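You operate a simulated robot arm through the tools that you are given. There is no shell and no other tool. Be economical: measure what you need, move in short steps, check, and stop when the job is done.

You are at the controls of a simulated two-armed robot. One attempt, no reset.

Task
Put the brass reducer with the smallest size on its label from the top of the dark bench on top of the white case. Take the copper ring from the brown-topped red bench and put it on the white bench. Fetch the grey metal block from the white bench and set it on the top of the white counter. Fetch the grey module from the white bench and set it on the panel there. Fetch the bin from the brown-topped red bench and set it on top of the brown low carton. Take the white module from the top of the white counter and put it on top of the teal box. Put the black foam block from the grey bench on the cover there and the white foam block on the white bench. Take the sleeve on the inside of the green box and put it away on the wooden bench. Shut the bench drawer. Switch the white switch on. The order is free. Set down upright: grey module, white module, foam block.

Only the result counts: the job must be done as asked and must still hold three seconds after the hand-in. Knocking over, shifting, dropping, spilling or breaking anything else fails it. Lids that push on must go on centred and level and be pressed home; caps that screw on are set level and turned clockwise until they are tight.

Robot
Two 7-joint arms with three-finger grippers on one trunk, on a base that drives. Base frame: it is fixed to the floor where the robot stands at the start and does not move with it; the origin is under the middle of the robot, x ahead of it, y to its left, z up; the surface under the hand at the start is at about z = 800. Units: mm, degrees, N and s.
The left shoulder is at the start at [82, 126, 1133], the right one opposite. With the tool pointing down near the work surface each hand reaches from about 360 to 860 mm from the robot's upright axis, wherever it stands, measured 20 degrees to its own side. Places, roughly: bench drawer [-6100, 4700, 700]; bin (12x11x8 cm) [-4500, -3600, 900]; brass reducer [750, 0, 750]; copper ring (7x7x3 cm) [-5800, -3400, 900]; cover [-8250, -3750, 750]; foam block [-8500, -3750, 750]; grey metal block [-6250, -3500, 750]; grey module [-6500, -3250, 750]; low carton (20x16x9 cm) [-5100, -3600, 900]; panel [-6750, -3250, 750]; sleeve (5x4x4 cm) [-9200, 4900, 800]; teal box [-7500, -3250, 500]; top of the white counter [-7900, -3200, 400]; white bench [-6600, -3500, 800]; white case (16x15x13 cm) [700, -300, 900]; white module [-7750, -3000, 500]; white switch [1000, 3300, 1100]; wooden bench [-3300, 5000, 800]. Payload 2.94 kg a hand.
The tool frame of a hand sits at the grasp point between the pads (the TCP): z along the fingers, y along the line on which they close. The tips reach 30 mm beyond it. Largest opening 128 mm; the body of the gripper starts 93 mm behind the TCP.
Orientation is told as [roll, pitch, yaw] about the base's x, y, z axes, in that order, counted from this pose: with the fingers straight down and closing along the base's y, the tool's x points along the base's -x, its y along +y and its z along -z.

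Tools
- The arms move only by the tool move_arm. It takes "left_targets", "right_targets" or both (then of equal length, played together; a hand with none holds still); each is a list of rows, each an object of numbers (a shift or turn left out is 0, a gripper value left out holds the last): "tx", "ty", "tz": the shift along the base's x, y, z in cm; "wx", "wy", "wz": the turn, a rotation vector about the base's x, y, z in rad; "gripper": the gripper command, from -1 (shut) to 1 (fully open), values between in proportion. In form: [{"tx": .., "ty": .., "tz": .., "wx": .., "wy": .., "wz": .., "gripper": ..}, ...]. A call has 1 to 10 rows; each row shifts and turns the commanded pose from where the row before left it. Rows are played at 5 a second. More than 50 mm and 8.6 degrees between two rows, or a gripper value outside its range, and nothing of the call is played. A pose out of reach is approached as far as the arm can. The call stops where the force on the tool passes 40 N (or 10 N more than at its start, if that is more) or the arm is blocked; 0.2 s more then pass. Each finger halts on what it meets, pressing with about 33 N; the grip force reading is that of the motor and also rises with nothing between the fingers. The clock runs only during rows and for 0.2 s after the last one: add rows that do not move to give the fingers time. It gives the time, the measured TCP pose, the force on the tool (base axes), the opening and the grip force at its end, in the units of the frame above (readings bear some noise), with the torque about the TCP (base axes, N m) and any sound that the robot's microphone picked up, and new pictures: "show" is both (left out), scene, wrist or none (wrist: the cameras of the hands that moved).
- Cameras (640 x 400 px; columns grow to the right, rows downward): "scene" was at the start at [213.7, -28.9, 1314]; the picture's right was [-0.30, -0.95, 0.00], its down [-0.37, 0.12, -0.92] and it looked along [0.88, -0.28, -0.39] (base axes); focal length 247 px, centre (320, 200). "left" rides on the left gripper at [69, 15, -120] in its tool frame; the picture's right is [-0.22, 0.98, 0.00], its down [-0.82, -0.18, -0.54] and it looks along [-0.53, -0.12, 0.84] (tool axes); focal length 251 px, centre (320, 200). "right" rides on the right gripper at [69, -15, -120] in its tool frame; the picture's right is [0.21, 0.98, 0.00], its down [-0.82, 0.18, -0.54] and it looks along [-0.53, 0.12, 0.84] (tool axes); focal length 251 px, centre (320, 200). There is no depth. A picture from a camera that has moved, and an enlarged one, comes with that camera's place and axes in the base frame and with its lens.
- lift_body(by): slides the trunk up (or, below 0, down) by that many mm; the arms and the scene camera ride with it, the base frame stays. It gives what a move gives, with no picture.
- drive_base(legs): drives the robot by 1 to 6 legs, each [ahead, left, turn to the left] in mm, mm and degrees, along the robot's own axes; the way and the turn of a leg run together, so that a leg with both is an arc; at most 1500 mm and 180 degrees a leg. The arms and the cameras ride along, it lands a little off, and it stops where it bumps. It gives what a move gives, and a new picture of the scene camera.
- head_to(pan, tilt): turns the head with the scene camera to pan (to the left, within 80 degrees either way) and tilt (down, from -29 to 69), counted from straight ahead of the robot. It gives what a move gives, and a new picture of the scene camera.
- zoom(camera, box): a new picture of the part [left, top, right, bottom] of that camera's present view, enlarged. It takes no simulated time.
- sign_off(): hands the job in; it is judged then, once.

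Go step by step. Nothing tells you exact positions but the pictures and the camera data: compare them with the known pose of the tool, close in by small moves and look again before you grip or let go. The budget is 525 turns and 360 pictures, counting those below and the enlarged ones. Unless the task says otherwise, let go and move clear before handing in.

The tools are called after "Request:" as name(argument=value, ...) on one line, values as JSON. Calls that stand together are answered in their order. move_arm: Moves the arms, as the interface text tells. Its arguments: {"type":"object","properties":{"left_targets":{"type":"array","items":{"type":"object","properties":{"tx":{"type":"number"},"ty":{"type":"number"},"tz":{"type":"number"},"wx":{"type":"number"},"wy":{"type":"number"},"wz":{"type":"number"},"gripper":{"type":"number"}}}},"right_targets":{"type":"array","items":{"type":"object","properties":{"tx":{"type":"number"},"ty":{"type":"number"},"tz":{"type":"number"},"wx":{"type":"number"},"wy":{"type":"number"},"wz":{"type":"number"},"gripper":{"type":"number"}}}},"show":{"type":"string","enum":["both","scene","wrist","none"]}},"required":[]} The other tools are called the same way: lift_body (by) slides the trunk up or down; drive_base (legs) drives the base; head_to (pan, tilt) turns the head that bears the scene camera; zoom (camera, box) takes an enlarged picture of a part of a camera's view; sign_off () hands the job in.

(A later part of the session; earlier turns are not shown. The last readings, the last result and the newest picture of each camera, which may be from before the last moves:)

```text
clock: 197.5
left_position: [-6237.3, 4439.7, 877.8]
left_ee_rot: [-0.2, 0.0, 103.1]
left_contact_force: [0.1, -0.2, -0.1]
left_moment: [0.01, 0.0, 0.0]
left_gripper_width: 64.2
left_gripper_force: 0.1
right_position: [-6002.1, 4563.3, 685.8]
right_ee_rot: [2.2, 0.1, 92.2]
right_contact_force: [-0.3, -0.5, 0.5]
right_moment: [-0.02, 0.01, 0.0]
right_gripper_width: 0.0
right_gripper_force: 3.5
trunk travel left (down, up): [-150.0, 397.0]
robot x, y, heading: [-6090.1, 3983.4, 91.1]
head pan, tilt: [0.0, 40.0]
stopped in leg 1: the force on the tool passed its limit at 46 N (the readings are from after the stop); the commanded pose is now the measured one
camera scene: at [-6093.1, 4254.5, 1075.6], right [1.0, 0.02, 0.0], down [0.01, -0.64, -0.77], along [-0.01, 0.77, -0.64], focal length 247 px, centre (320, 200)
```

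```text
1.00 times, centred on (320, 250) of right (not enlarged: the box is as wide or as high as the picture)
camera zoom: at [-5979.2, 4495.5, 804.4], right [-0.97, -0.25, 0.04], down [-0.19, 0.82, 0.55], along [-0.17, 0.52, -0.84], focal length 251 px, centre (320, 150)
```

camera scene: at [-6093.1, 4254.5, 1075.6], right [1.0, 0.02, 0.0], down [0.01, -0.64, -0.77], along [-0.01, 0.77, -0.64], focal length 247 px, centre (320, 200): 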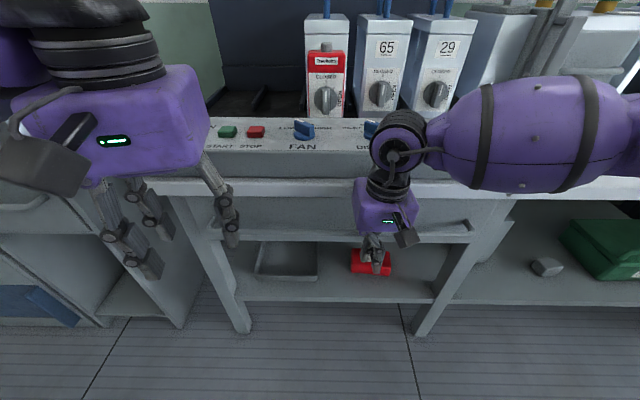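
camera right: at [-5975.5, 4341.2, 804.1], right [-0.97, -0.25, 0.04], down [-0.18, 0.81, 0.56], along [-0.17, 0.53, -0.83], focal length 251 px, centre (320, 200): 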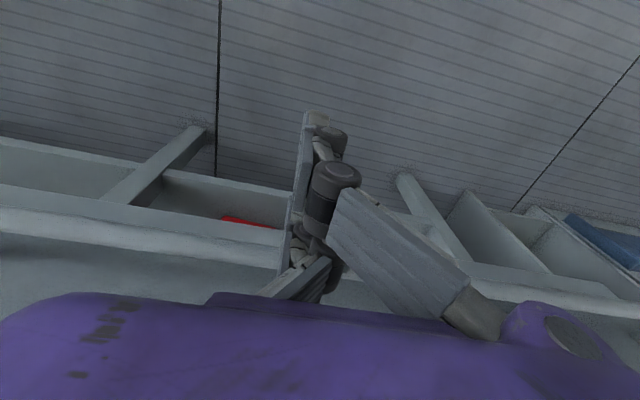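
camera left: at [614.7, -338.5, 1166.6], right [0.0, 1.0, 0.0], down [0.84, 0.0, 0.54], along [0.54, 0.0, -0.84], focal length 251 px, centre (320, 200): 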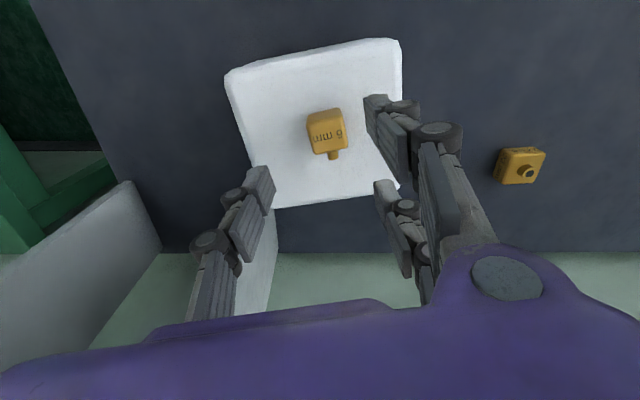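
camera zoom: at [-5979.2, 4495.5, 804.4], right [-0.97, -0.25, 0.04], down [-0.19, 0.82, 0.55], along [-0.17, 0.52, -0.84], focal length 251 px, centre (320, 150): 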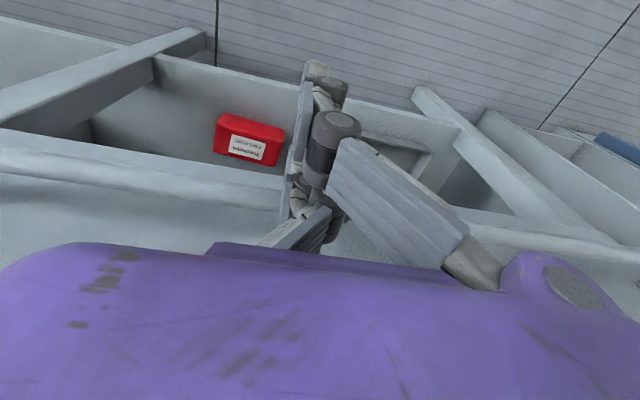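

It hit its end stop at 46 N, so the drawer is shut. I back off, raise the trunk and look at the drawer.

Request:
drive_base(legs=[[-150, 0, -1]])

Request:
lift_body(by=200)

Request:
head_to(pan=72, tilt=12)

```text
clock: 198.9
left_position: [-6231.1, 4289.8, 877.8]
left_ee_rot: [-0.1, 0.0, 102.0]
left_contact_force: [0.3, 0.0, 0.2]
left_moment: [0.05, 0.0, 0.0]
left_gripper_width: 64.1
left_gripper_force: 0.1
right_position: [-5991.8, 4410.5, 687.4]
right_ee_rot: [2.4, 0.1, 91.1]
right_contact_force: [-0.2, -1.3, -0.2]
right_moment: [0.04, 0.0, 0.02]
right_gripper_width: 0.0
right_gripper_force: 3.0
trunk travel left (down, up): [-150.0, 397.0]
robot x, y, heading: [-6094.8, 3830.6, 90.1]
head pan, tilt: [0.0, 40.0]
camera scene: at [-6087.2, 4102.9, 1075.8], right [1.0, 0.0, 0.0], down [0.0, -0.64, -0.77], along [0.0, 0.77, -0.64], focal length 247 px, centre (320, 200)
```

scene: 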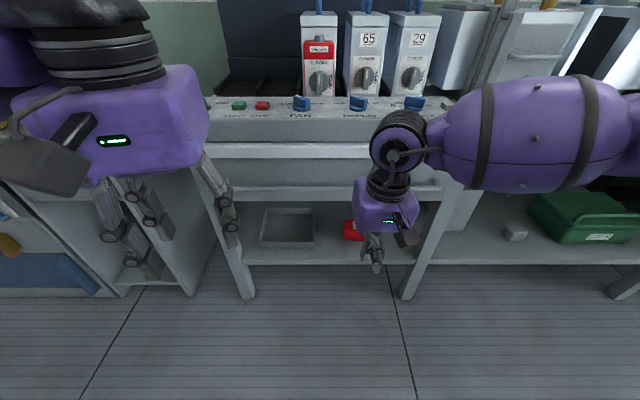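

```text
clock: 201.1
left_position: [-6230.1, 4289.9, 1077.9]
left_ee_rot: [-0.1, 0.0, 102.0]
left_contact_force: [0.0, 0.9, 0.3]
left_moment: [-0.04, 0.01, 0.02]
left_gripper_width: 64.0
left_gripper_force: 0.0
right_position: [-5989.9, 4404.0, 967.7]
right_ee_rot: [2.2, -9.9, 91.1]
right_contact_force: [-0.3, -0.1, -0.5]
right_moment: [0.0, -0.03, 0.01]
right_gripper_width: 0.0
right_gripper_force: 2.8
trunk travel left (down, up): [-350.0, 197.0]
robot x, y, heading: [-6091.1, 3832.5, 90.0]
head pan, tilt: [0.0, 40.0]
```

```text
clock: 202.5
left_position: [-6228.5, 4289.8, 1077.9]
left_ee_rot: [-0.1, 0.1, 102.0]
left_contact_force: [0.1, 0.4, 0.1]
left_moment: [0.02, 0.0, 0.01]
left_gripper_width: 64.2
left_gripper_force: 0.2
right_position: [-5990.8, 4403.1, 967.4]
right_ee_rot: [2.2, -9.8, 91.2]
right_contact_force: [0.3, 0.5, -0.3]
right_moment: [0.01, -0.01, 0.02]
right_gripper_width: 0.0
right_gripper_force: 3.1
trunk travel left (down, up): [-350.0, 197.0]
robot x, y, heading: [-6087.3, 3832.5, 90.1]
head pan, tilt: [72.0, 12.0]
camera scene: at [-6175.9, 3985.7, 1331.4], right [0.31, 0.95, 0.0], down [0.2, -0.06, -0.98], along [-0.93, 0.3, -0.21], focal length 247 px, centre (320, 200)
```

scene: 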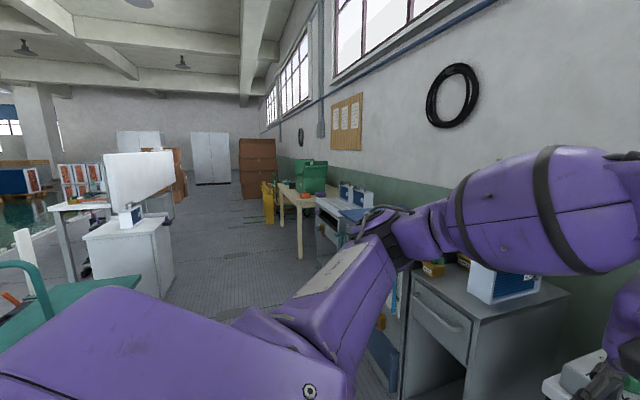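

Drawer is shut. I tuck the right hand in and drive on to the table with the green box near x −9200.

Request:
move_arm(right_targets=[{"ty": -4, "tz": 3, "wx": -0.08, "gripper": 1}, {"ty": -4, "tz": 3, "wx": -0.09}, {"ty": -3, "tz": 3, "tx": 3}, {"tz": 3, "tx": 3}, {}], show="none")

Request:
drive_base(legs=[[0, 1500, 0], [0, 1400, 0]])

Request:
head_to(pan=10, tilt=30)

```text
refused: row 3 steps farther than a row can; nothing moved
```

```text
clock: 227.8
left_position: [-9131.0, 4263.9, 1077.4]
left_ee_rot: [-0.1, 0.0, 103.1]
left_contact_force: [0.2, 0.0, -0.8]
left_moment: [-0.02, 0.03, 0.03]
left_gripper_width: 64.3
left_gripper_force: 0.1
right_position: [-8894.5, 4383.8, 967.7]
right_ee_rot: [2.2, -9.8, 92.1]
right_contact_force: [0.5, -0.6, -0.1]
right_moment: [-0.02, 0.02, 0.02]
right_gripper_width: 0.0
right_gripper_force: 3.0
trunk travel left (down, up): [-350.0, 197.0]
robot x, y, heading: [-8979.4, 3812.8, 91.0]
head pan, tilt: [72.0, 12.0]
camera scene: at [-9072.2, 3960.8, 1331.4], right [0.29, 0.96, 0.0], down [0.2, -0.06, -0.98], along [-0.94, 0.29, -0.21], focal length 247 px, centre (320, 200)
```

scene: 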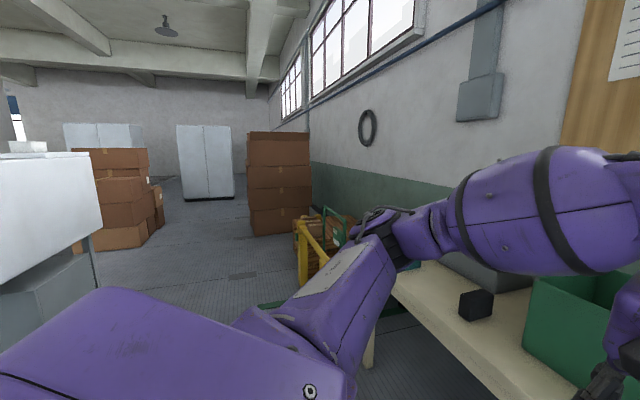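

```text
clock: 229.1
left_position: [-9130.7, 4264.9, 1078.4]
left_ee_rot: [-0.2, 0.0, 103.0]
left_contact_force: [0.2, 0.4, 0.3]
left_moment: [-0.01, 0.02, -0.02]
left_gripper_width: 64.0
left_gripper_force: 0.0
right_position: [-8894.2, 4382.7, 965.8]
right_ee_rot: [2.2, -9.9, 92.1]
right_contact_force: [-0.1, 0.1, 0.0]
right_moment: [-0.02, 0.02, -0.01]
right_gripper_width: 0.2
right_gripper_force: 2.8
trunk travel left (down, up): [-350.0, 197.0]
robot x, y, heading: [-8984.7, 3805.9, 91.1]
head pan, tilt: [10.0, 30.0]
camera scene: at [-9000.3, 4022.3, 1302.3], right [0.98, 0.19, 0.0], down [0.1, -0.49, -0.87], along [-0.17, 0.85, -0.5], focal length 247 px, centre (320, 200)
```

scene: 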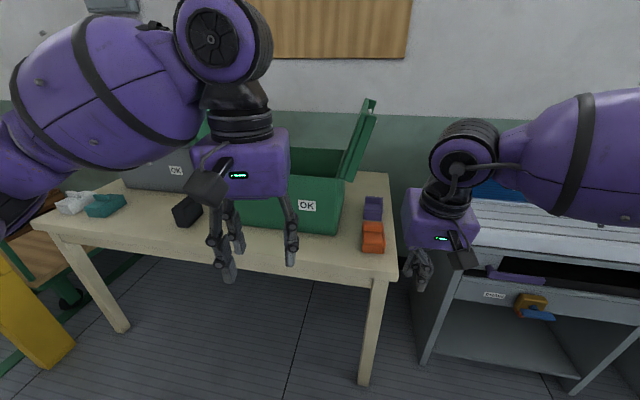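

The open green box (label OK) stands on the table. I raise the trunk and move nearer to look inside.

Request:
move_arm(right_targets=[{"ty": -3, "tz": 3, "wx": -0.08, "gripper": 1}, {"ty": -4, "tz": 2, "wx": -0.09}, {"ty": -3, "tx": 3}, {"tz": 3, "tx": 3}, {}], show="none")

Request:
lift_body(by=190)

Request:
drive_base(legs=[[200, 200, -1]])

Request:
head_to(pan=-5, tilt=45)

```text
clock: 230.3
left_position: [-9131.4, 4264.5, 1077.1]
left_ee_rot: [-0.1, 0.0, 103.1]
left_contact_force: [0.7, -0.2, 0.0]
left_moment: [0.01, -0.02, -0.02]
left_gripper_width: 64.0
left_gripper_force: 0.0
right_position: [-8833.5, 4282.4, 1047.5]
right_ee_rot: [2.4, 0.0, 92.1]
right_contact_force: [0.1, -0.3, 0.1]
right_moment: [-0.02, -0.01, -0.03]
right_gripper_width: 127.7
right_gripper_force: 0.1
trunk travel left (down, up): [-350.0, 197.0]
robot x, y, heading: [-8981.3, 3810.4, 91.1]
head pan, tilt: [10.0, 30.0]
```

```text
clock: 232.4
left_position: [-9131.0, 4265.5, 1266.8]
left_ee_rot: [0.0, 0.2, 102.9]
left_contact_force: [-0.2, 0.1, -1.4]
left_moment: [0.0, 0.0, 0.01]
left_gripper_width: 64.0
left_gripper_force: 0.1
right_position: [-8833.2, 4283.2, 1236.6]
right_ee_rot: [2.5, 0.0, 92.1]
right_contact_force: [-0.6, -0.4, 0.2]
right_moment: [0.01, 0.02, 0.0]
right_gripper_width: 128.0
right_gripper_force: 0.1
trunk travel left (down, up): [-540.0, 7.0]
robot x, y, heading: [-8980.9, 3810.0, 91.2]
head pan, tilt: [10.0, 30.0]
```

```text
clock: 234.8
left_position: [-9320.7, 4465.6, 1268.4]
left_ee_rot: [-0.2, -0.1, 102.0]
left_contact_force: [0.0, -1.5, -0.5]
left_moment: [0.03, -0.01, -0.02]
left_gripper_width: 63.8
left_gripper_force: 0.1
right_position: [-9023.6, 4478.0, 1237.8]
right_ee_rot: [2.5, -0.2, 91.1]
right_contact_force: [-0.3, 0.1, 0.1]
right_moment: [0.01, -0.01, 0.01]
right_gripper_width: 128.0
right_gripper_force: 0.1
trunk travel left (down, up): [-540.0, 7.0]
robot x, y, heading: [-9182.5, 4008.4, 89.8]
head pan, tilt: [10.0, 30.0]
camera scene: at [-9195.0, 4107.6, 1511.5], right [0.99, 0.17, 0.0], down [0.09, -0.49, -0.87], along [-0.15, 0.85, -0.5], focal length 247 px, centre (320, 200)
```

scene: 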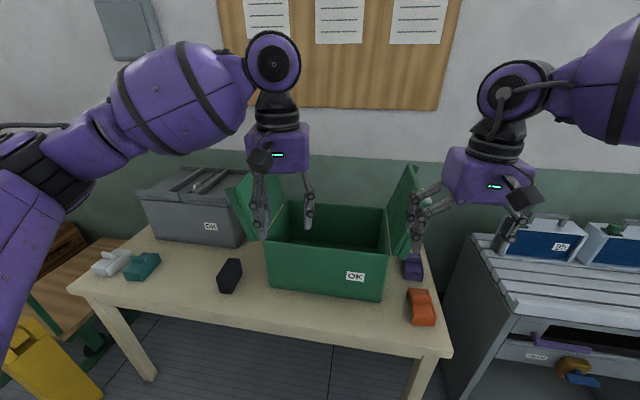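

```text
clock: 235.6
left_position: [-9321.6, 4465.8, 1267.2]
left_ee_rot: [-0.2, 0.0, 101.9]
left_contact_force: [-0.9, 0.2, 0.5]
left_moment: [0.01, 0.01, -0.01]
left_gripper_width: 63.8
left_gripper_force: 0.0
right_position: [-9025.0, 4478.0, 1237.4]
right_ee_rot: [2.5, -0.1, 90.9]
right_contact_force: [-0.2, -0.9, 0.1]
right_moment: [-0.03, 0.03, -0.01]
right_gripper_width: 128.0
right_gripper_force: 0.1
trunk travel left (down, up): [-540.0, 7.0]
robot x, y, heading: [-9180.9, 4007.8, 89.8]
head pan, tilt: [-5.0, 45.0]
camera scene: at [-9173.1, 4100.5, 1488.8], right [1.0, -0.09, 0.0], down [-0.06, -0.7, -0.71], along [0.06, 0.7, -0.71], focal length 247 px, centre (320, 200)
```

scene: 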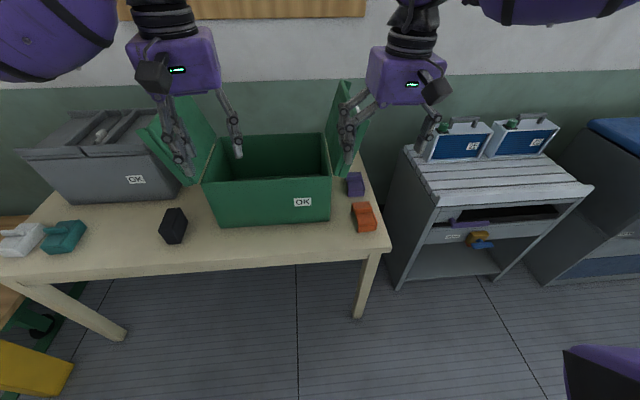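

The green box spans about x −9475…−9088, y 4665…4911, rim z≈1020, with side flaps open. I bring the right hand away from its flap, drive closer, and look in with the left wrist camera.

Request:
move_arm(right_targets=[{"ty": -4, "tx": 2}, {"ty": -4, "tx": 2}, {"ty": -4, "tx": 2}, {"ty": -4, "tx": 2}, {}], show="none")

Request:
drive_base(legs=[[130, 0, 0]])

Request:
move_arm(left_targets=[{"ty": 4, "tx": 1.5, "gripper": 1}, {"ty": 4, "tx": 1.5}, {"ty": 3, "tx": 1}, {}])

```text
clock: 236.8
left_position: [-9322.2, 4467.4, 1266.6]
left_ee_rot: [-0.1, 0.0, 102.0]
left_contact_force: [-0.6, 0.5, 0.2]
left_moment: [-0.02, -0.05, 0.01]
left_gripper_width: 63.8
left_gripper_force: 0.1
right_position: [-8945.3, 4318.6, 1236.0]
right_ee_rot: [2.5, 0.0, 91.1]
right_contact_force: [-1.5, 0.6, 0.0]
right_moment: [-0.01, 0.0, -0.02]
right_gripper_width: 128.2
right_gripper_force: 0.0
trunk travel left (down, up): [-540.0, 7.0]
robot x, y, heading: [-9180.5, 4007.9, 89.8]
head pan, tilt: [-5.0, 45.0]
```

```text
clock: 238.0
left_position: [-9320.6, 4594.1, 1268.6]
left_ee_rot: [-0.1, -0.2, 102.0]
left_contact_force: [0.3, -0.1, -0.3]
left_moment: [0.02, 0.01, 0.02]
left_gripper_width: 64.0
left_gripper_force: 0.0
right_position: [-8942.7, 4447.2, 1237.4]
right_ee_rot: [2.5, -0.2, 90.9]
right_contact_force: [-0.2, -0.5, 0.0]
right_moment: [0.02, 0.0, 0.05]
right_gripper_width: 128.1
right_gripper_force: 0.0
trunk travel left (down, up): [-540.0, 7.0]
robot x, y, heading: [-9184.0, 4137.5, 89.9]
head pan, tilt: [-5.0, 45.0]
camera scene: at [-9172.5, 4227.7, 1489.1], right [1.0, -0.09, 0.0], down [-0.06, -0.7, -0.71], along [0.06, 0.71, -0.71], focal length 247 px, centre (320, 200)
```

scene: 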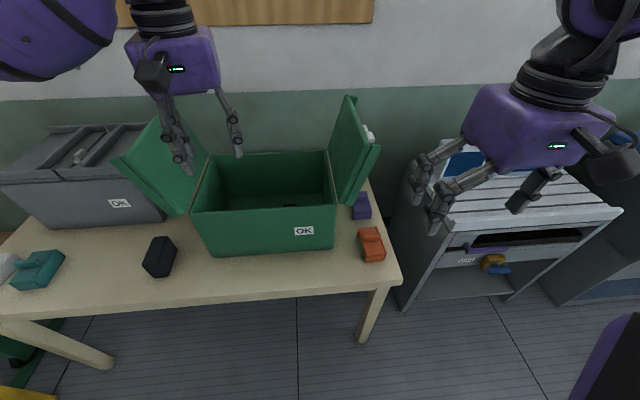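

```text
clock: 239.0
left_position: [-9278.5, 4705.2, 1269.7]
left_ee_rot: [-0.1, -0.1, 101.9]
left_contact_force: [0.4, 0.4, 0.9]
left_moment: [0.04, 0.01, -0.01]
left_gripper_width: 127.8
left_gripper_force: 0.0
right_position: [-8943.7, 4446.9, 1238.9]
right_ee_rot: [2.4, -0.1, 90.9]
right_contact_force: [0.4, 0.0, -0.4]
right_moment: [0.02, -0.03, -0.01]
right_gripper_width: 128.2
right_gripper_force: 0.1
trunk travel left (down, up): [-540.0, 7.0]
robot x, y, heading: [-9178.1, 4138.2, 89.9]
head pan, tilt: [-5.0, 45.0]
camera scene: at [-9172.8, 4229.2, 1488.9], right [1.0, -0.09, 0.0], down [-0.06, -0.7, -0.71], along [0.06, 0.7, -0.71], focal length 247 px, centre (320, 200)
camera left: at [-9281.7, 4633.8, 1388.3], right [-1.0, 0.01, 0.0], down [0.01, 0.84, 0.54], along [0.01, 0.54, -0.84], focal length 251 px, centre (320, 200)
```

scene: 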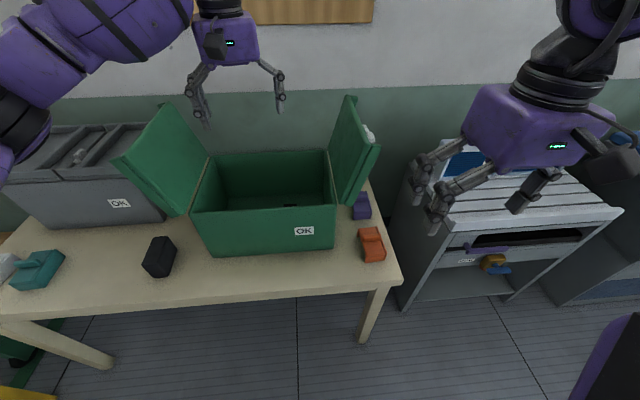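
left: 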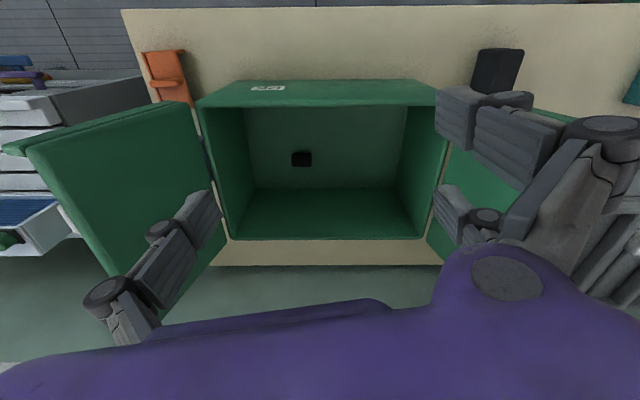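

The sleeve is the dark block inside at about (−9231, 4878). I zoom to see its turn.

Request:
zoom(camera="left", box=[250, 120, 350, 200])

```text
5.00 times, centred on (300, 160) of left
camera zoom: at [-9281.7, 4633.8, 1388.3], right [-1.0, 0.01, 0.0], down [0.01, 0.84, 0.54], along [0.01, 0.54, -0.84], focal length 1257 px, centre (420, 400)
```

zoom: 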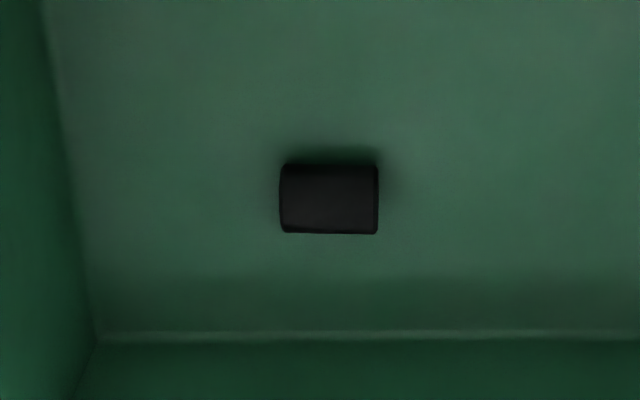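

The sleeve is square to the box. I turn the hand to yaw 90, move over it and look before going in.

Request:
move_arm(left_targets=[{"ty": 4, "tx": 1, "wz": -0.1}, {"ty": 4, "tx": 1, "wz": -0.11}, {"ty": 4, "tx": 1.5, "gripper": 0.4}, {"ty": 4.5, "tx": 1}, {"tz": -4}, {"tz": -4}, {"tz": -4}, {}])

```text
clock: 240.8
left_position: [-9243.4, 4849.0, 1145.7]
left_ee_rot: [-0.2, -0.1, 90.0]
left_contact_force: [-0.1, 0.0, 0.3]
left_moment: [0.01, -0.02, -0.01]
left_gripper_width: 89.8
left_gripper_force: 0.1
left hand out of reach, approached as far as the arm can: row 4
right_position: [-8945.6, 4448.6, 1237.3]
right_ee_rot: [2.6, -0.1, 91.1]
right_contact_force: [-1.3, 0.0, -0.1]
right_moment: [-0.01, -0.04, 0.0]
right_gripper_width: 128.1
right_gripper_force: 0.1
trunk travel left (down, up): [-540.0, 7.0]
robot x, y, heading: [-9184.2, 4136.2, 89.9]
head pan, tilt: [-5.0, 45.0]
camera scene: at [-9173.7, 4230.4, 1488.8], right [1.0, -0.09, 0.0], down [-0.06, -0.7, -0.71], along [0.06, 0.7, -0.71], focal length 247 px, centre (320, 200)
camera left: at [-9258.8, 4779.4, 1265.5], right [-0.98, 0.22, 0.0], down [0.18, 0.82, 0.54], along [0.12, 0.53, -0.84], focal length 251 px, centre (320, 200)
```

scene: 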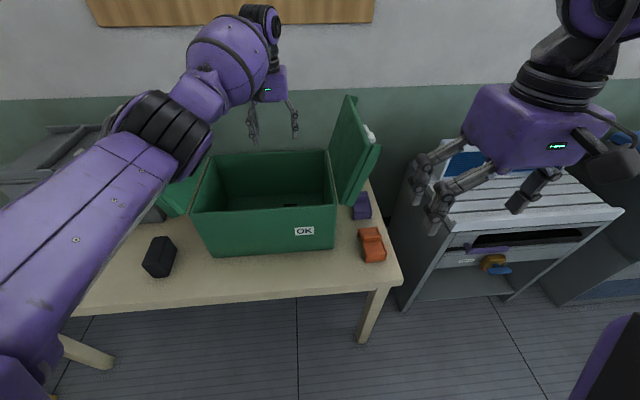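
left: 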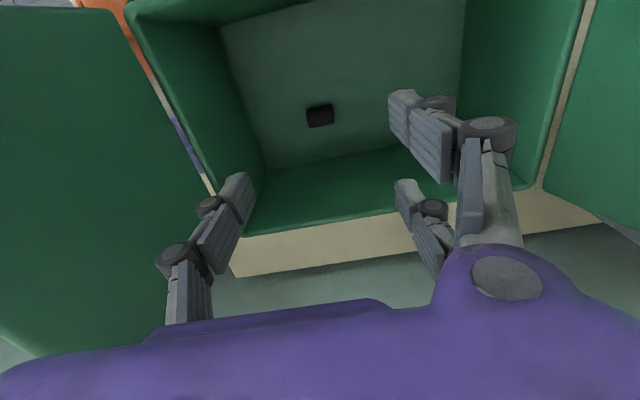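

The sleeve seems deeper and farther than thought, about y 4890–4910. I drive 80 mm closer and look again.

Request:
drive_base(legs=[[80, 0, 0]])

Request:
move_arm(left_targets=[{"ty": -3, "tz": -3}, {"tz": -2}, {}], show="wrist")

```text
clock: 241.9
left_position: [-9240.4, 4926.0, 1148.6]
left_ee_rot: [-0.1, -0.3, 89.8]
left_contact_force: [1.4, 0.7, 0.8]
left_moment: [0.01, 0.01, -0.01]
left_gripper_width: 89.8
left_gripper_force: 0.0
right_position: [-8942.7, 4524.5, 1239.2]
right_ee_rot: [2.4, -0.1, 90.9]
right_contact_force: [0.4, -0.2, 0.5]
right_moment: [-0.02, -0.02, 0.0]
right_gripper_width: 128.0
right_gripper_force: 0.0
trunk travel left (down, up): [-540.0, 7.0]
robot x, y, heading: [-9182.1, 4217.2, 89.7]
head pan, tilt: [-5.0, 45.0]
camera scene: at [-9172.3, 4306.2, 1489.1], right [1.0, -0.09, 0.0], down [-0.06, -0.7, -0.71], along [0.06, 0.71, -0.71], focal length 247 px, centre (320, 200)
```

scene: 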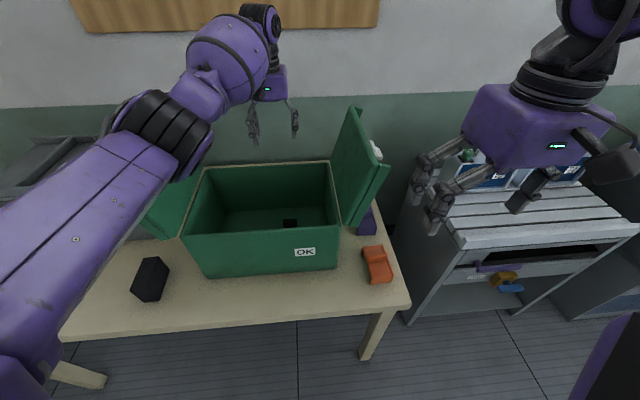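

```text
clock: 242.7
left_position: [-9240.4, 4898.0, 1096.3]
left_ee_rot: [-0.1, -0.1, 90.0]
left_contact_force: [0.2, 0.7, -0.5]
left_moment: [0.0, 0.02, -0.03]
left_gripper_width: 89.6
left_gripper_force: 0.1
right_position: [-8944.0, 4527.1, 1237.0]
right_ee_rot: [2.5, -0.1, 90.9]
right_contact_force: [0.2, 0.7, -0.4]
right_moment: [-0.03, 0.0, -0.03]
right_gripper_width: 127.9
right_gripper_force: 0.0
trunk travel left (down, up): [-540.0, 7.0]
robot x, y, heading: [-9181.1, 4218.6, 90.0]
head pan, tilt: [-5.0, 45.0]
camera left: at [-9256.9, 4828.6, 1215.9], right [-0.98, 0.22, 0.0], down [0.18, 0.82, 0.54], along [0.12, 0.53, -0.84], focal length 251 px, centre (320, 200)
```

left: 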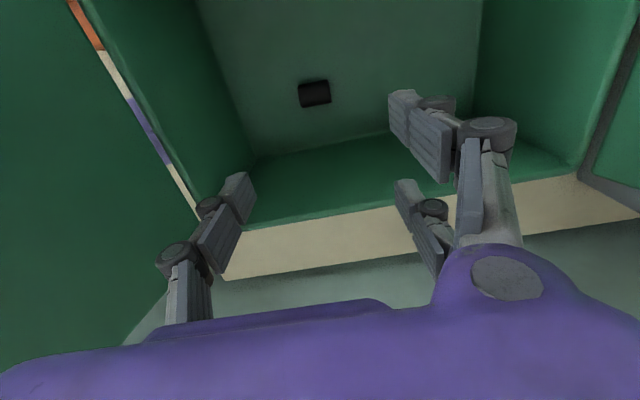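

Triangulation gives the sleeve at about (−9230, 4905, 765). I go down into the box over it and check.

Request:
move_arm(left_targets=[{"tx": 1, "ty": 0.8, "tz": -3}, {"tz": -4}, {"tz": -4}, {"tz": -4}, {"tz": -4}, {}])

```text
clock: 244.1
left_position: [-9231.4, 4906.0, 908.4]
left_ee_rot: [-0.1, -0.2, 89.8]
left_contact_force: [0.7, -0.1, 0.1]
left_moment: [0.01, -0.02, 0.02]
left_gripper_width: 89.2
left_gripper_force: 0.0
right_position: [-8942.7, 4525.3, 1237.6]
right_ee_rot: [2.5, -0.2, 91.0]
right_contact_force: [0.4, -0.2, 0.3]
right_moment: [0.02, -0.02, -0.03]
right_gripper_width: 128.0
right_gripper_force: 0.0
trunk travel left (down, up): [-540.0, 7.0]
robot x, y, heading: [-9180.4, 4217.1, 89.9]
head pan, tilt: [-5.0, 45.0]
camera scene: at [-9172.4, 4308.0, 1488.9], right [1.0, -0.09, 0.0], down [-0.06, -0.7, -0.71], along [0.06, 0.7, -0.71], focal length 247 px, centre (320, 200)
camera left: at [-9246.9, 4835.5, 1026.7], right [-0.98, 0.22, 0.0], down [0.18, 0.82, 0.54], along [0.12, 0.53, -0.84], focal length 251 px, centre (320, 200)
```

scene: 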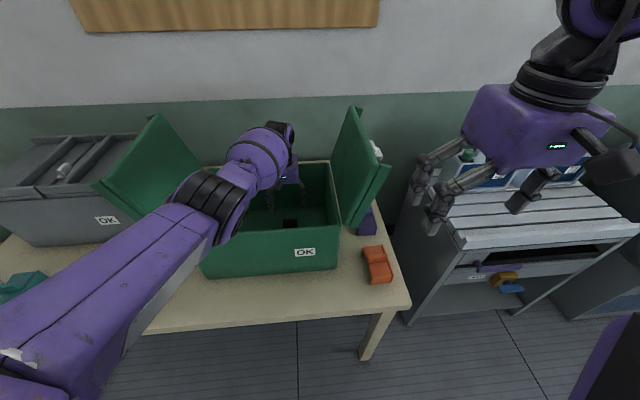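
left: 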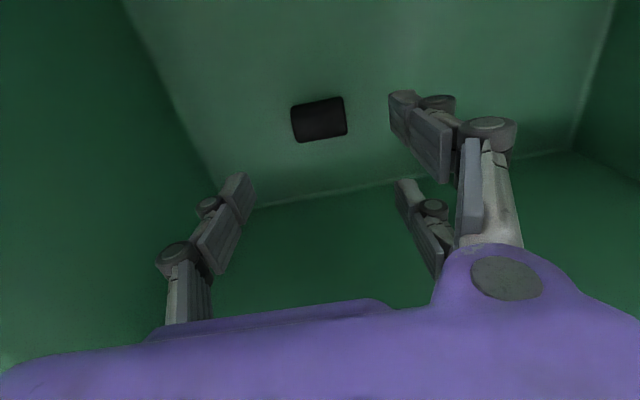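

Aligned. I descend in steps watching the force.

Request:
move_arm(left_targets=[{"tz": -3}, {"tz": -3}, {"tz": -2}, {}])

```text
clock: 245.1
left_position: [-9236.6, 4882.7, 833.1]
left_ee_rot: [0.0, 0.0, 89.7]
left_contact_force: [-0.4, -0.1, 0.1]
left_moment: [0.01, 0.0, -0.03]
left_gripper_width: 89.4
left_gripper_force: 0.0
left hand out of reach, approached as far as the arm can: row 1, 2, 3
right_position: [-8942.8, 4526.1, 1238.6]
right_ee_rot: [2.5, 0.0, 90.9]
right_contact_force: [0.1, 0.0, 0.6]
right_moment: [0.02, -0.01, 0.0]
right_gripper_width: 127.9
right_gripper_force: 0.1
trunk travel left (down, up): [-540.0, 7.0]
robot x, y, heading: [-9177.7, 4216.4, 89.9]
head pan, tilt: [-5.0, 45.0]
camera scene: at [-9171.5, 4308.3, 1488.8], right [1.0, -0.09, 0.0], down [-0.06, -0.7, -0.71], along [0.06, 0.7, -0.71], focal length 247 px, centre (320, 200)
camera left: at [-9254.0, 4813.6, 953.7], right [-0.98, 0.22, 0.0], down [0.18, 0.82, 0.54], along [0.12, 0.53, -0.84], focal length 251 px, centre (320, 200)
```

scene: 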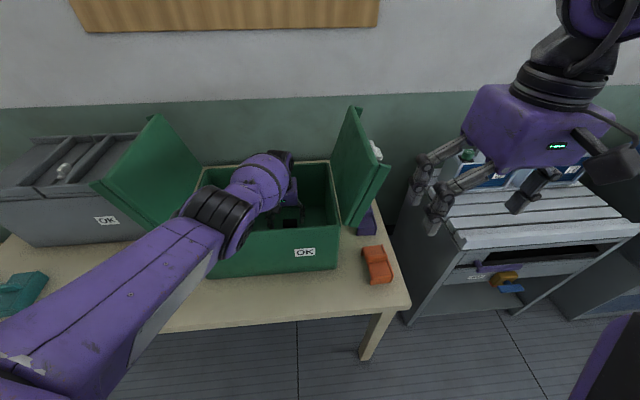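
left: 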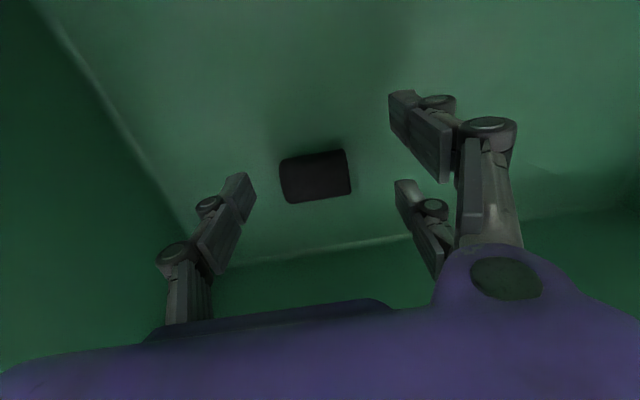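

The arm is at its reach, so I drive 25 mm closer and lower the trunk for the rest.

Request:
drive_base(legs=[[25, 0, 0]])

Request:
lift_body(by=-35)

Request:
move_arm(left_targets=[{"tx": 0.3}, {}], show="both")

```text
clock: 245.9
left_position: [-9236.9, 4904.5, 837.0]
left_ee_rot: [-0.1, -0.4, 89.8]
left_contact_force: [0.3, -0.1, -0.1]
left_moment: [0.04, -0.02, -0.05]
left_gripper_width: 89.7
left_gripper_force: 0.1
right_position: [-8943.5, 4546.0, 1239.1]
right_ee_rot: [2.4, -0.3, 91.0]
right_contact_force: [0.0, -0.9, 0.3]
right_moment: [0.07, 0.0, 0.0]
right_gripper_width: 128.2
right_gripper_force: 0.1
trunk travel left (down, up): [-540.0, 7.0]
robot x, y, heading: [-9177.9, 4240.7, 89.6]
head pan, tilt: [-5.0, 45.0]
camera scene: at [-9172.3, 4327.6, 1489.3], right [1.0, -0.09, 0.0], down [-0.06, -0.7, -0.71], along [0.06, 0.71, -0.7], focal length 247 px, centre (320, 200)
```

scene: 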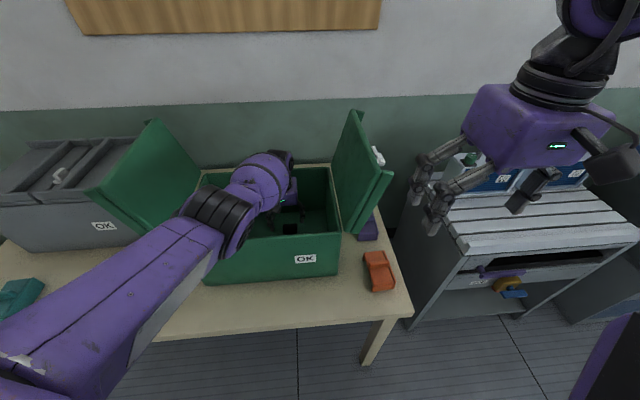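

```text
clock: 246.7
left_position: [-9239.0, 4909.0, 801.3]
left_ee_rot: [-0.1, -0.3, 89.8]
left_contact_force: [0.3, 0.0, 0.1]
left_moment: [0.03, -0.03, -0.01]
left_gripper_width: 89.7
left_gripper_force: 0.0
right_position: [-8944.7, 4549.6, 1203.7]
right_ee_rot: [2.5, -0.1, 90.9]
right_contact_force: [-0.1, -0.8, -0.1]
right_moment: [0.02, 0.01, -0.03]
right_gripper_width: 128.1
right_gripper_force: 0.1
trunk travel left (down, up): [-505.0, 42.0]
robot x, y, heading: [-9180.5, 4239.8, 90.1]
head pan, tilt: [-5.0, 45.0]
```

```text
clock: 247.3
left_position: [-9235.2, 4906.7, 799.1]
left_ee_rot: [-0.1, 0.0, 89.8]
left_contact_force: [0.0, -0.2, 0.1]
left_moment: [0.04, 0.01, -0.01]
left_gripper_width: 89.5
left_gripper_force: 0.0
right_position: [-8943.7, 4550.0, 1203.0]
right_ee_rot: [2.4, -0.1, 91.0]
right_contact_force: [0.5, 0.3, 0.2]
right_moment: [0.0, -0.01, -0.01]
right_gripper_width: 127.9
right_gripper_force: 0.0
trunk travel left (down, up): [-505.0, 42.0]
robot x, y, heading: [-9178.0, 4242.4, 89.8]
head pan, tilt: [-5.0, 45.0]
camera scene: at [-9172.2, 4372.9, 1451.8], right [1.0, -0.09, 0.0], down [-0.06, -0.7, -0.71], along [0.06, 0.7, -0.71], focal length 247 px, centre (320, 200)
camera left: at [-9251.5, 4837.5, 918.8], right [-0.98, 0.22, 0.0], down [0.18, 0.82, 0.54], along [0.12, 0.53, -0.84], focal length 251 px, centre (320, 200)
```

scene: 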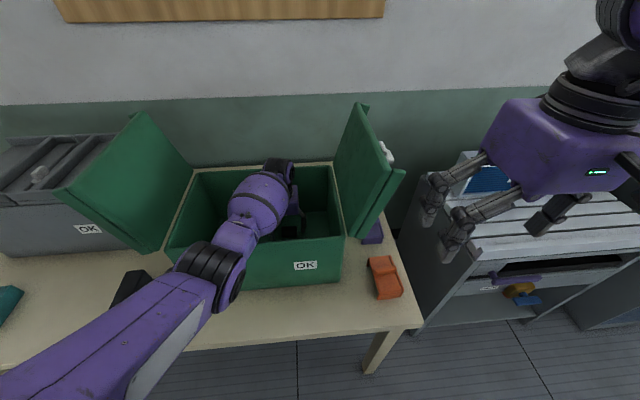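
left: 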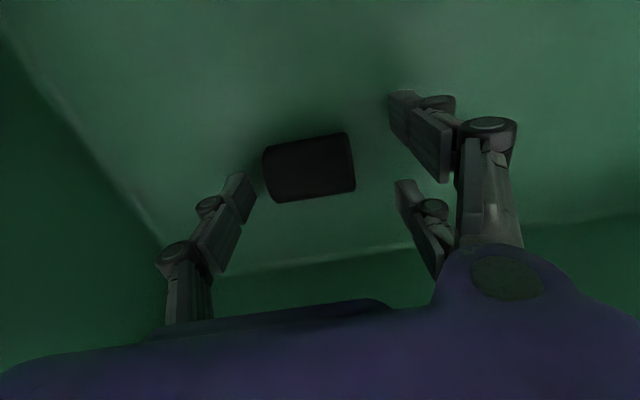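

Sleeve lies between the fingers. I shift 5 mm, lower 16 mm and close.

Request:
lift_body(by=-16)

Request:
move_arm(left_targets=[{"tx": 0.4}, {"gripper": -1}, {}, {}, {}], show="wrist")

```text
clock: 247.9
left_position: [-9235.4, 4911.7, 792.1]
left_ee_rot: [-0.2, -0.9, 89.9]
left_contact_force: [-0.1, -0.8, -1.2]
left_moment: [0.0, 0.01, -0.04]
left_gripper_width: 89.5
left_gripper_force: 0.0
right_position: [-8943.7, 4548.3, 1189.9]
right_ee_rot: [2.5, -0.3, 90.9]
right_contact_force: [0.5, 0.5, -0.3]
right_moment: [0.02, -0.03, -0.03]
right_gripper_width: 128.0
right_gripper_force: 0.1
trunk travel left (down, up): [-489.0, 58.0]
robot x, y, heading: [-9181.1, 4239.9, 90.1]
head pan, tilt: [-5.0, 45.0]
```

```text
clock: 248.7
left_position: [-9235.1, 4912.4, 794.0]
left_ee_rot: [0.5, -1.0, 89.7]
left_contact_force: [-5.8, -4.3, 28.1]
left_moment: [-0.92, 0.4, -0.48]
left_gripper_width: 47.6
left_gripper_force: 36.4
right_position: [-8943.3, 4548.3, 1185.1]
right_ee_rot: [2.6, -0.1, 91.0]
right_contact_force: [-0.2, 0.1, 0.6]
right_moment: [0.03, 0.04, 0.01]
right_gripper_width: 127.8
right_gripper_force: 0.0
trunk travel left (down, up): [-489.0, 58.0]
robot x, y, heading: [-9182.3, 4238.0, 89.9]
head pan, tilt: [-5.0, 45.0]
stopped in row 3 (left hand): the force on the tool passed its limit at 47 N (the readings are from after the stop); the commanded pose is now the measured one
camera left: at [-9250.5, 4840.7, 910.9], right [-0.98, 0.22, 0.01], down [0.19, 0.81, 0.55], along [0.11, 0.54, -0.83], focal length 251 px, centre (320, 200)
```

left: 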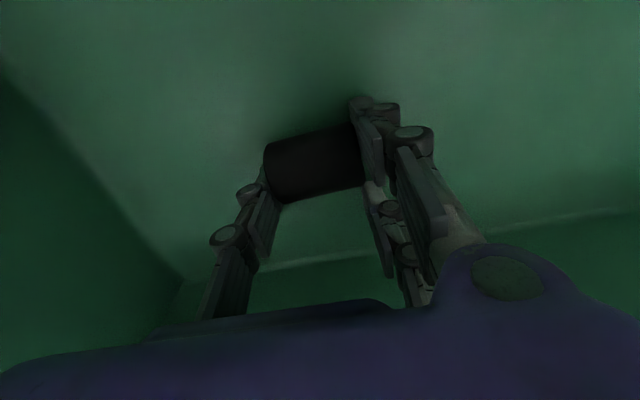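

Gripped at 47.6 mm with tips on the box floor. I lift slowly with the trunk.

Request:
lift_body(by=30)

Request:
lift_body(by=25)

Request:
move_arm(left_targets=[{"tz": 1}, {"tz": 1.5}, {"tz": 2}, {"tz": 2}, {"tz": 2}, {}])

```text
clock: 249.4
left_position: [-9235.0, 4910.9, 815.1]
left_ee_rot: [0.3, -0.3, 89.9]
left_contact_force: [0.1, 0.0, -1.1]
left_moment: [0.02, -0.01, 0.01]
left_gripper_width: 47.4
left_gripper_force: 33.4
right_position: [-8943.2, 4551.9, 1215.9]
right_ee_rot: [2.5, 0.1, 91.1]
right_contact_force: [0.0, -0.2, -0.4]
right_moment: [-0.02, 0.0, 0.0]
right_gripper_width: 128.1
right_gripper_force: 0.1
trunk travel left (down, up): [-519.0, 28.0]
robot x, y, heading: [-9182.8, 4239.8, 89.7]
head pan, tilt: [-5.0, 45.0]
```

```text
clock: 250.1
left_position: [-9234.6, 4914.6, 852.6]
left_ee_rot: [0.3, -1.5, 89.8]
left_contact_force: [0.0, -0.9, -0.5]
left_moment: [0.06, -0.01, -0.01]
left_gripper_width: 47.4
left_gripper_force: 32.8
right_position: [-8943.3, 4551.0, 1240.4]
right_ee_rot: [2.5, 0.2, 91.0]
right_contact_force: [-0.8, 0.2, -0.6]
right_moment: [-0.03, 0.02, -0.06]
right_gripper_width: 127.8
right_gripper_force: 0.1
trunk travel left (down, up): [-544.0, 3.0]
robot x, y, heading: [-9179.4, 4241.1, 90.0]
head pan, tilt: [-5.0, 45.0]
```

```text
clock: 251.5
left_position: [-9230.2, 4938.5, 932.7]
left_ee_rot: [0.3, -1.4, 89.9]
left_contact_force: [0.3, 0.5, 0.2]
left_moment: [-0.01, -0.01, -0.03]
left_gripper_width: 47.2
left_gripper_force: 32.9
left hand out of reach, approached as far as the arm can: row 2, 3, 4, 5
right_position: [-8943.8, 4550.7, 1241.7]
right_ee_rot: [2.5, -0.2, 91.0]
right_contact_force: [0.5, -0.6, 0.6]
right_moment: [-0.02, -0.05, 0.01]
right_gripper_width: 128.0
right_gripper_force: 0.0
trunk travel left (down, up): [-544.0, 3.0]
robot x, y, heading: [-9182.7, 4245.4, 89.8]
head pan, tilt: [-5.0, 45.0]
camera scene: at [-9172.6, 4327.2, 1492.2], right [1.0, -0.09, 0.0], down [-0.06, -0.7, -0.71], along [0.06, 0.7, -0.71], focal length 247 px, centre (320, 200)
camera left: at [-9245.3, 4866.6, 1050.4], right [-0.98, 0.22, 0.01], down [0.19, 0.81, 0.56], along [0.11, 0.55, -0.83], focal length 251 px, centre (320, 200)
```

scene: 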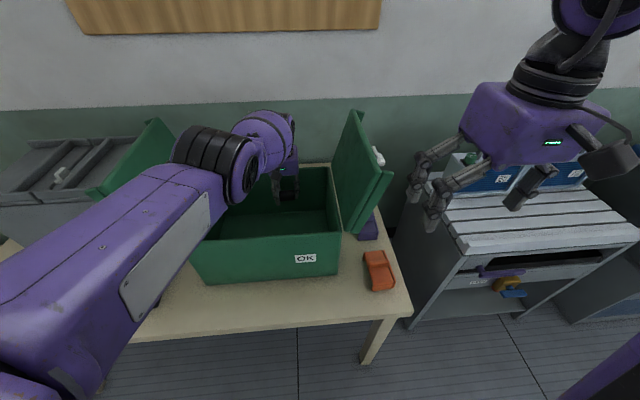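
left: 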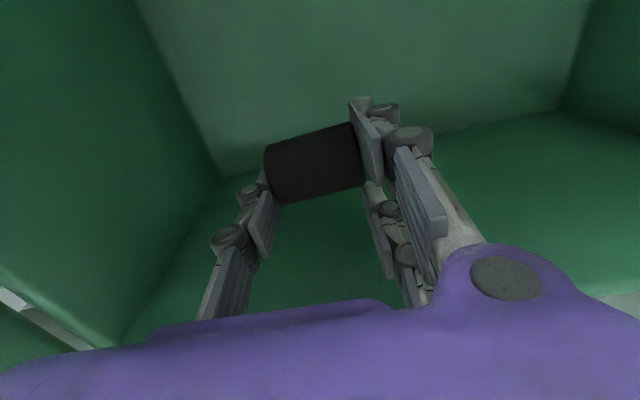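

Sleeve is held, but the straight arm drifts toward the back wall. I drive back 40 mm, then raise further.

Request:
drive_base(legs=[[-45, 0, 0]])

Request:
move_arm(left_targets=[{"tz": 2.5, "ty": -2}, {"tz": 2.5, "ty": -2}, {"tz": 2.5, "ty": -2}, {}])

```text
clock: 252.4
left_position: [-9229.9, 4897.2, 928.9]
left_ee_rot: [0.4, -1.1, 89.9]
left_contact_force: [0.3, 0.2, -0.7]
left_moment: [-0.02, 0.0, 0.02]
left_gripper_width: 47.4
left_gripper_force: 33.2
right_position: [-8944.5, 4512.0, 1239.5]
right_ee_rot: [2.5, 0.3, 91.0]
right_contact_force: [0.3, 1.0, -1.1]
right_moment: [-0.09, -0.01, -0.01]
right_gripper_width: 128.1
right_gripper_force: 0.1
trunk travel left (down, up): [-544.0, 3.0]
robot x, y, heading: [-9180.8, 4197.1, 89.7]
head pan, tilt: [-5.0, 45.0]
camera scene: at [-9172.6, 4288.3, 1491.6], right [1.0, -0.09, 0.0], down [-0.06, -0.71, -0.7], along [0.06, 0.7, -0.71], focal length 247 px, centre (320, 200)
```

scene: 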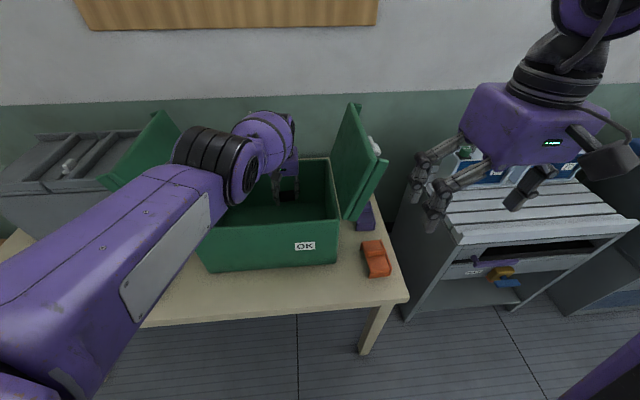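

```text
clock: 253.4
left_position: [-9215.7, 4904.7, 991.9]
left_ee_rot: [0.4, -1.2, 89.9]
left_contact_force: [-0.7, 0.7, -0.5]
left_moment: [0.0, 0.01, 0.01]
left_gripper_width: 47.2
left_gripper_force: 33.5
left hand out of reach, approached as far as the arm can: row 1, 2, 3
right_position: [-8944.4, 4508.3, 1241.1]
right_ee_rot: [2.5, 0.0, 90.9]
right_contact_force: [0.2, 1.0, 0.0]
right_moment: [-0.03, 0.01, 0.01]
right_gripper_width: 128.0
right_gripper_force: 0.0
trunk travel left (down, up): [-544.0, 3.0]
robot x, y, heading: [-9179.6, 4198.7, 89.9]
head pan, tilt: [-5.0, 45.0]
camera scene: at [-9172.7, 4284.1, 1492.1], right [1.0, -0.09, 0.0], down [-0.06, -0.7, -0.71], along [0.06, 0.7, -0.71], focal length 247 px, centre (320, 200)
camera left: at [-9229.6, 4832.9, 1109.4], right [-0.98, 0.22, 0.01], down [0.19, 0.81, 0.56], along [0.11, 0.55, -0.83], focal length 251 px, centre (320, 200)
```

scene: 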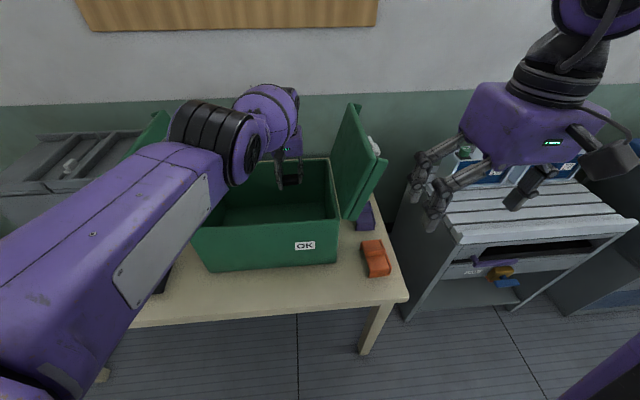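
left: 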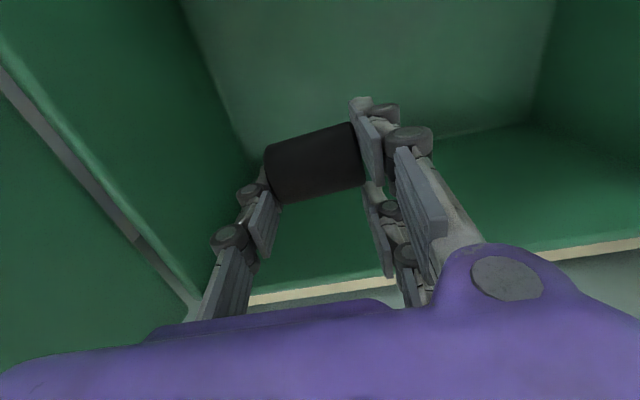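

Continuing upward with a small leftward correction.

Request:
move_arm(left_targets=[{"tz": 3, "tx": -1, "ty": -1}, {"tz": 3, "tx": -1, "ty": -1}, {"tz": 3, "tx": -1, "ty": -1}, {}])

```text
clock: 254.4
left_position: [-9235.6, 4920.3, 1078.2]
left_ee_rot: [0.5, -1.0, 90.0]
left_contact_force: [-0.2, -0.4, 0.6]
left_moment: [-0.02, -0.02, -0.01]
left_gripper_width: 47.2
left_gripper_force: 33.0
left hand out of reach, approached as far as the arm can: row 1, 2, 3
right_position: [-8943.6, 4506.4, 1241.7]
right_ee_rot: [2.5, 0.0, 90.9]
right_contact_force: [0.0, 0.0, 0.1]
right_moment: [-0.02, -0.01, 0.01]
right_gripper_width: 128.0
right_gripper_force: 0.0
trunk travel left (down, up): [-544.0, 3.0]
robot x, y, heading: [-9179.6, 4198.3, 89.9]
head pan, tilt: [-5.0, 45.0]
camera scene: at [-9172.6, 4283.1, 1492.2], right [1.0, -0.09, 0.0], down [-0.06, -0.7, -0.71], along [0.06, 0.7, -0.71], focal length 247 px, centre (320, 200)
camera left: at [-9250.2, 4847.0, 1195.4], right [-0.98, 0.22, 0.01], down [0.19, 0.81, 0.56], along [0.11, 0.54, -0.83], focal length 251 px, centre (320, 200)
```

scene: 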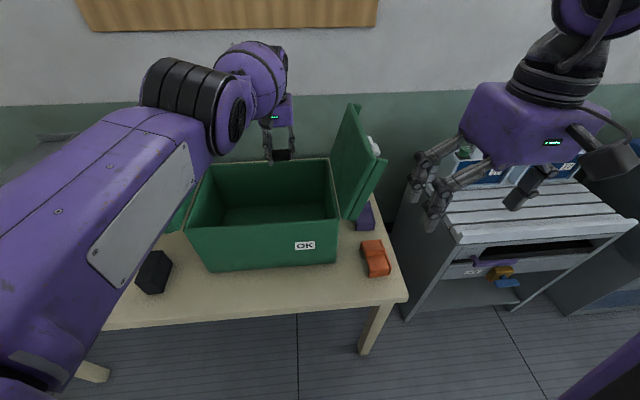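
left: 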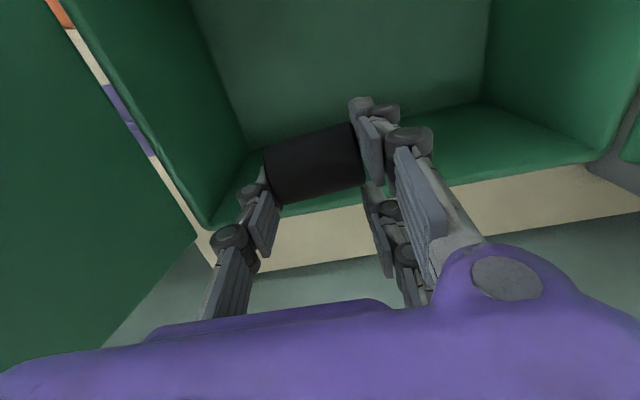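

The sleeve is about at rim height. I raise a bit more, then drive straight back.

Request:
move_arm(left_targets=[{"tz": 3, "ty": -1}, {"tz": 3, "ty": -1}, {"tz": 3, "ty": -1}, {}], show="none")

Request:
drive_base(legs=[[-350, 0, 0]])

```text
clock: 255.4
left_position: [-9229.4, 4918.5, 1168.9]
left_ee_rot: [0.4, -1.2, 90.0]
left_contact_force: [0.2, -0.2, -0.9]
left_moment: [-0.02, 0.02, 0.0]
left_gripper_width: 47.3
left_gripper_force: 33.1
left hand out of reach, approached as far as the arm can: row 1, 2, 3
right_position: [-8944.1, 4507.0, 1241.0]
right_ee_rot: [2.6, -0.1, 90.9]
right_contact_force: [-0.1, 0.7, 0.1]
right_moment: [-0.01, 0.01, 0.04]
right_gripper_width: 127.8
right_gripper_force: 0.0
trunk travel left (down, up): [-544.0, 3.0]
robot x, y, heading: [-9180.1, 4199.3, 89.7]
head pan, tilt: [-5.0, 45.0]
```

```text
clock: 257.7
left_position: [-9229.3, 4567.9, 1168.4]
left_ee_rot: [0.4, -1.2, 90.0]
left_contact_force: [-0.8, -0.3, -0.4]
left_moment: [-0.02, 0.02, 0.02]
left_gripper_width: 46.9
left_gripper_force: 33.4
right_position: [-8944.7, 4157.3, 1241.3]
right_ee_rot: [2.5, 0.0, 91.0]
right_contact_force: [-0.3, 0.6, -0.6]
right_moment: [-0.03, 0.01, 0.02]
right_gripper_width: 127.8
right_gripper_force: 0.1
trunk travel left (down, up): [-544.0, 3.0]
robot x, y, heading: [-9183.1, 3848.3, 90.0]
head pan, tilt: [-5.0, 45.0]
camera scene: at [-9173.3, 3933.6, 1492.1], right [1.0, -0.09, 0.0], down [-0.06, -0.7, -0.71], along [0.06, 0.7, -0.71], focal length 247 px, centre (320, 200)
```

scene: 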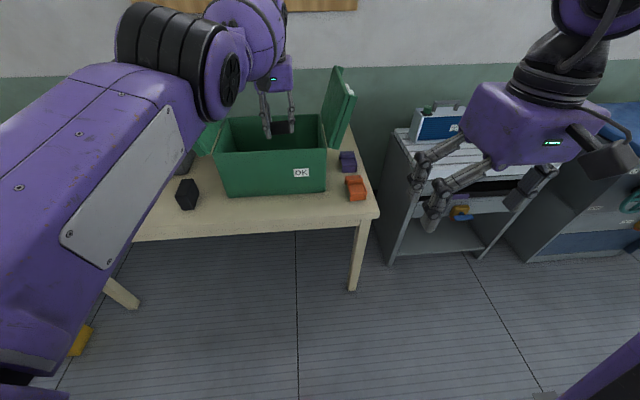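

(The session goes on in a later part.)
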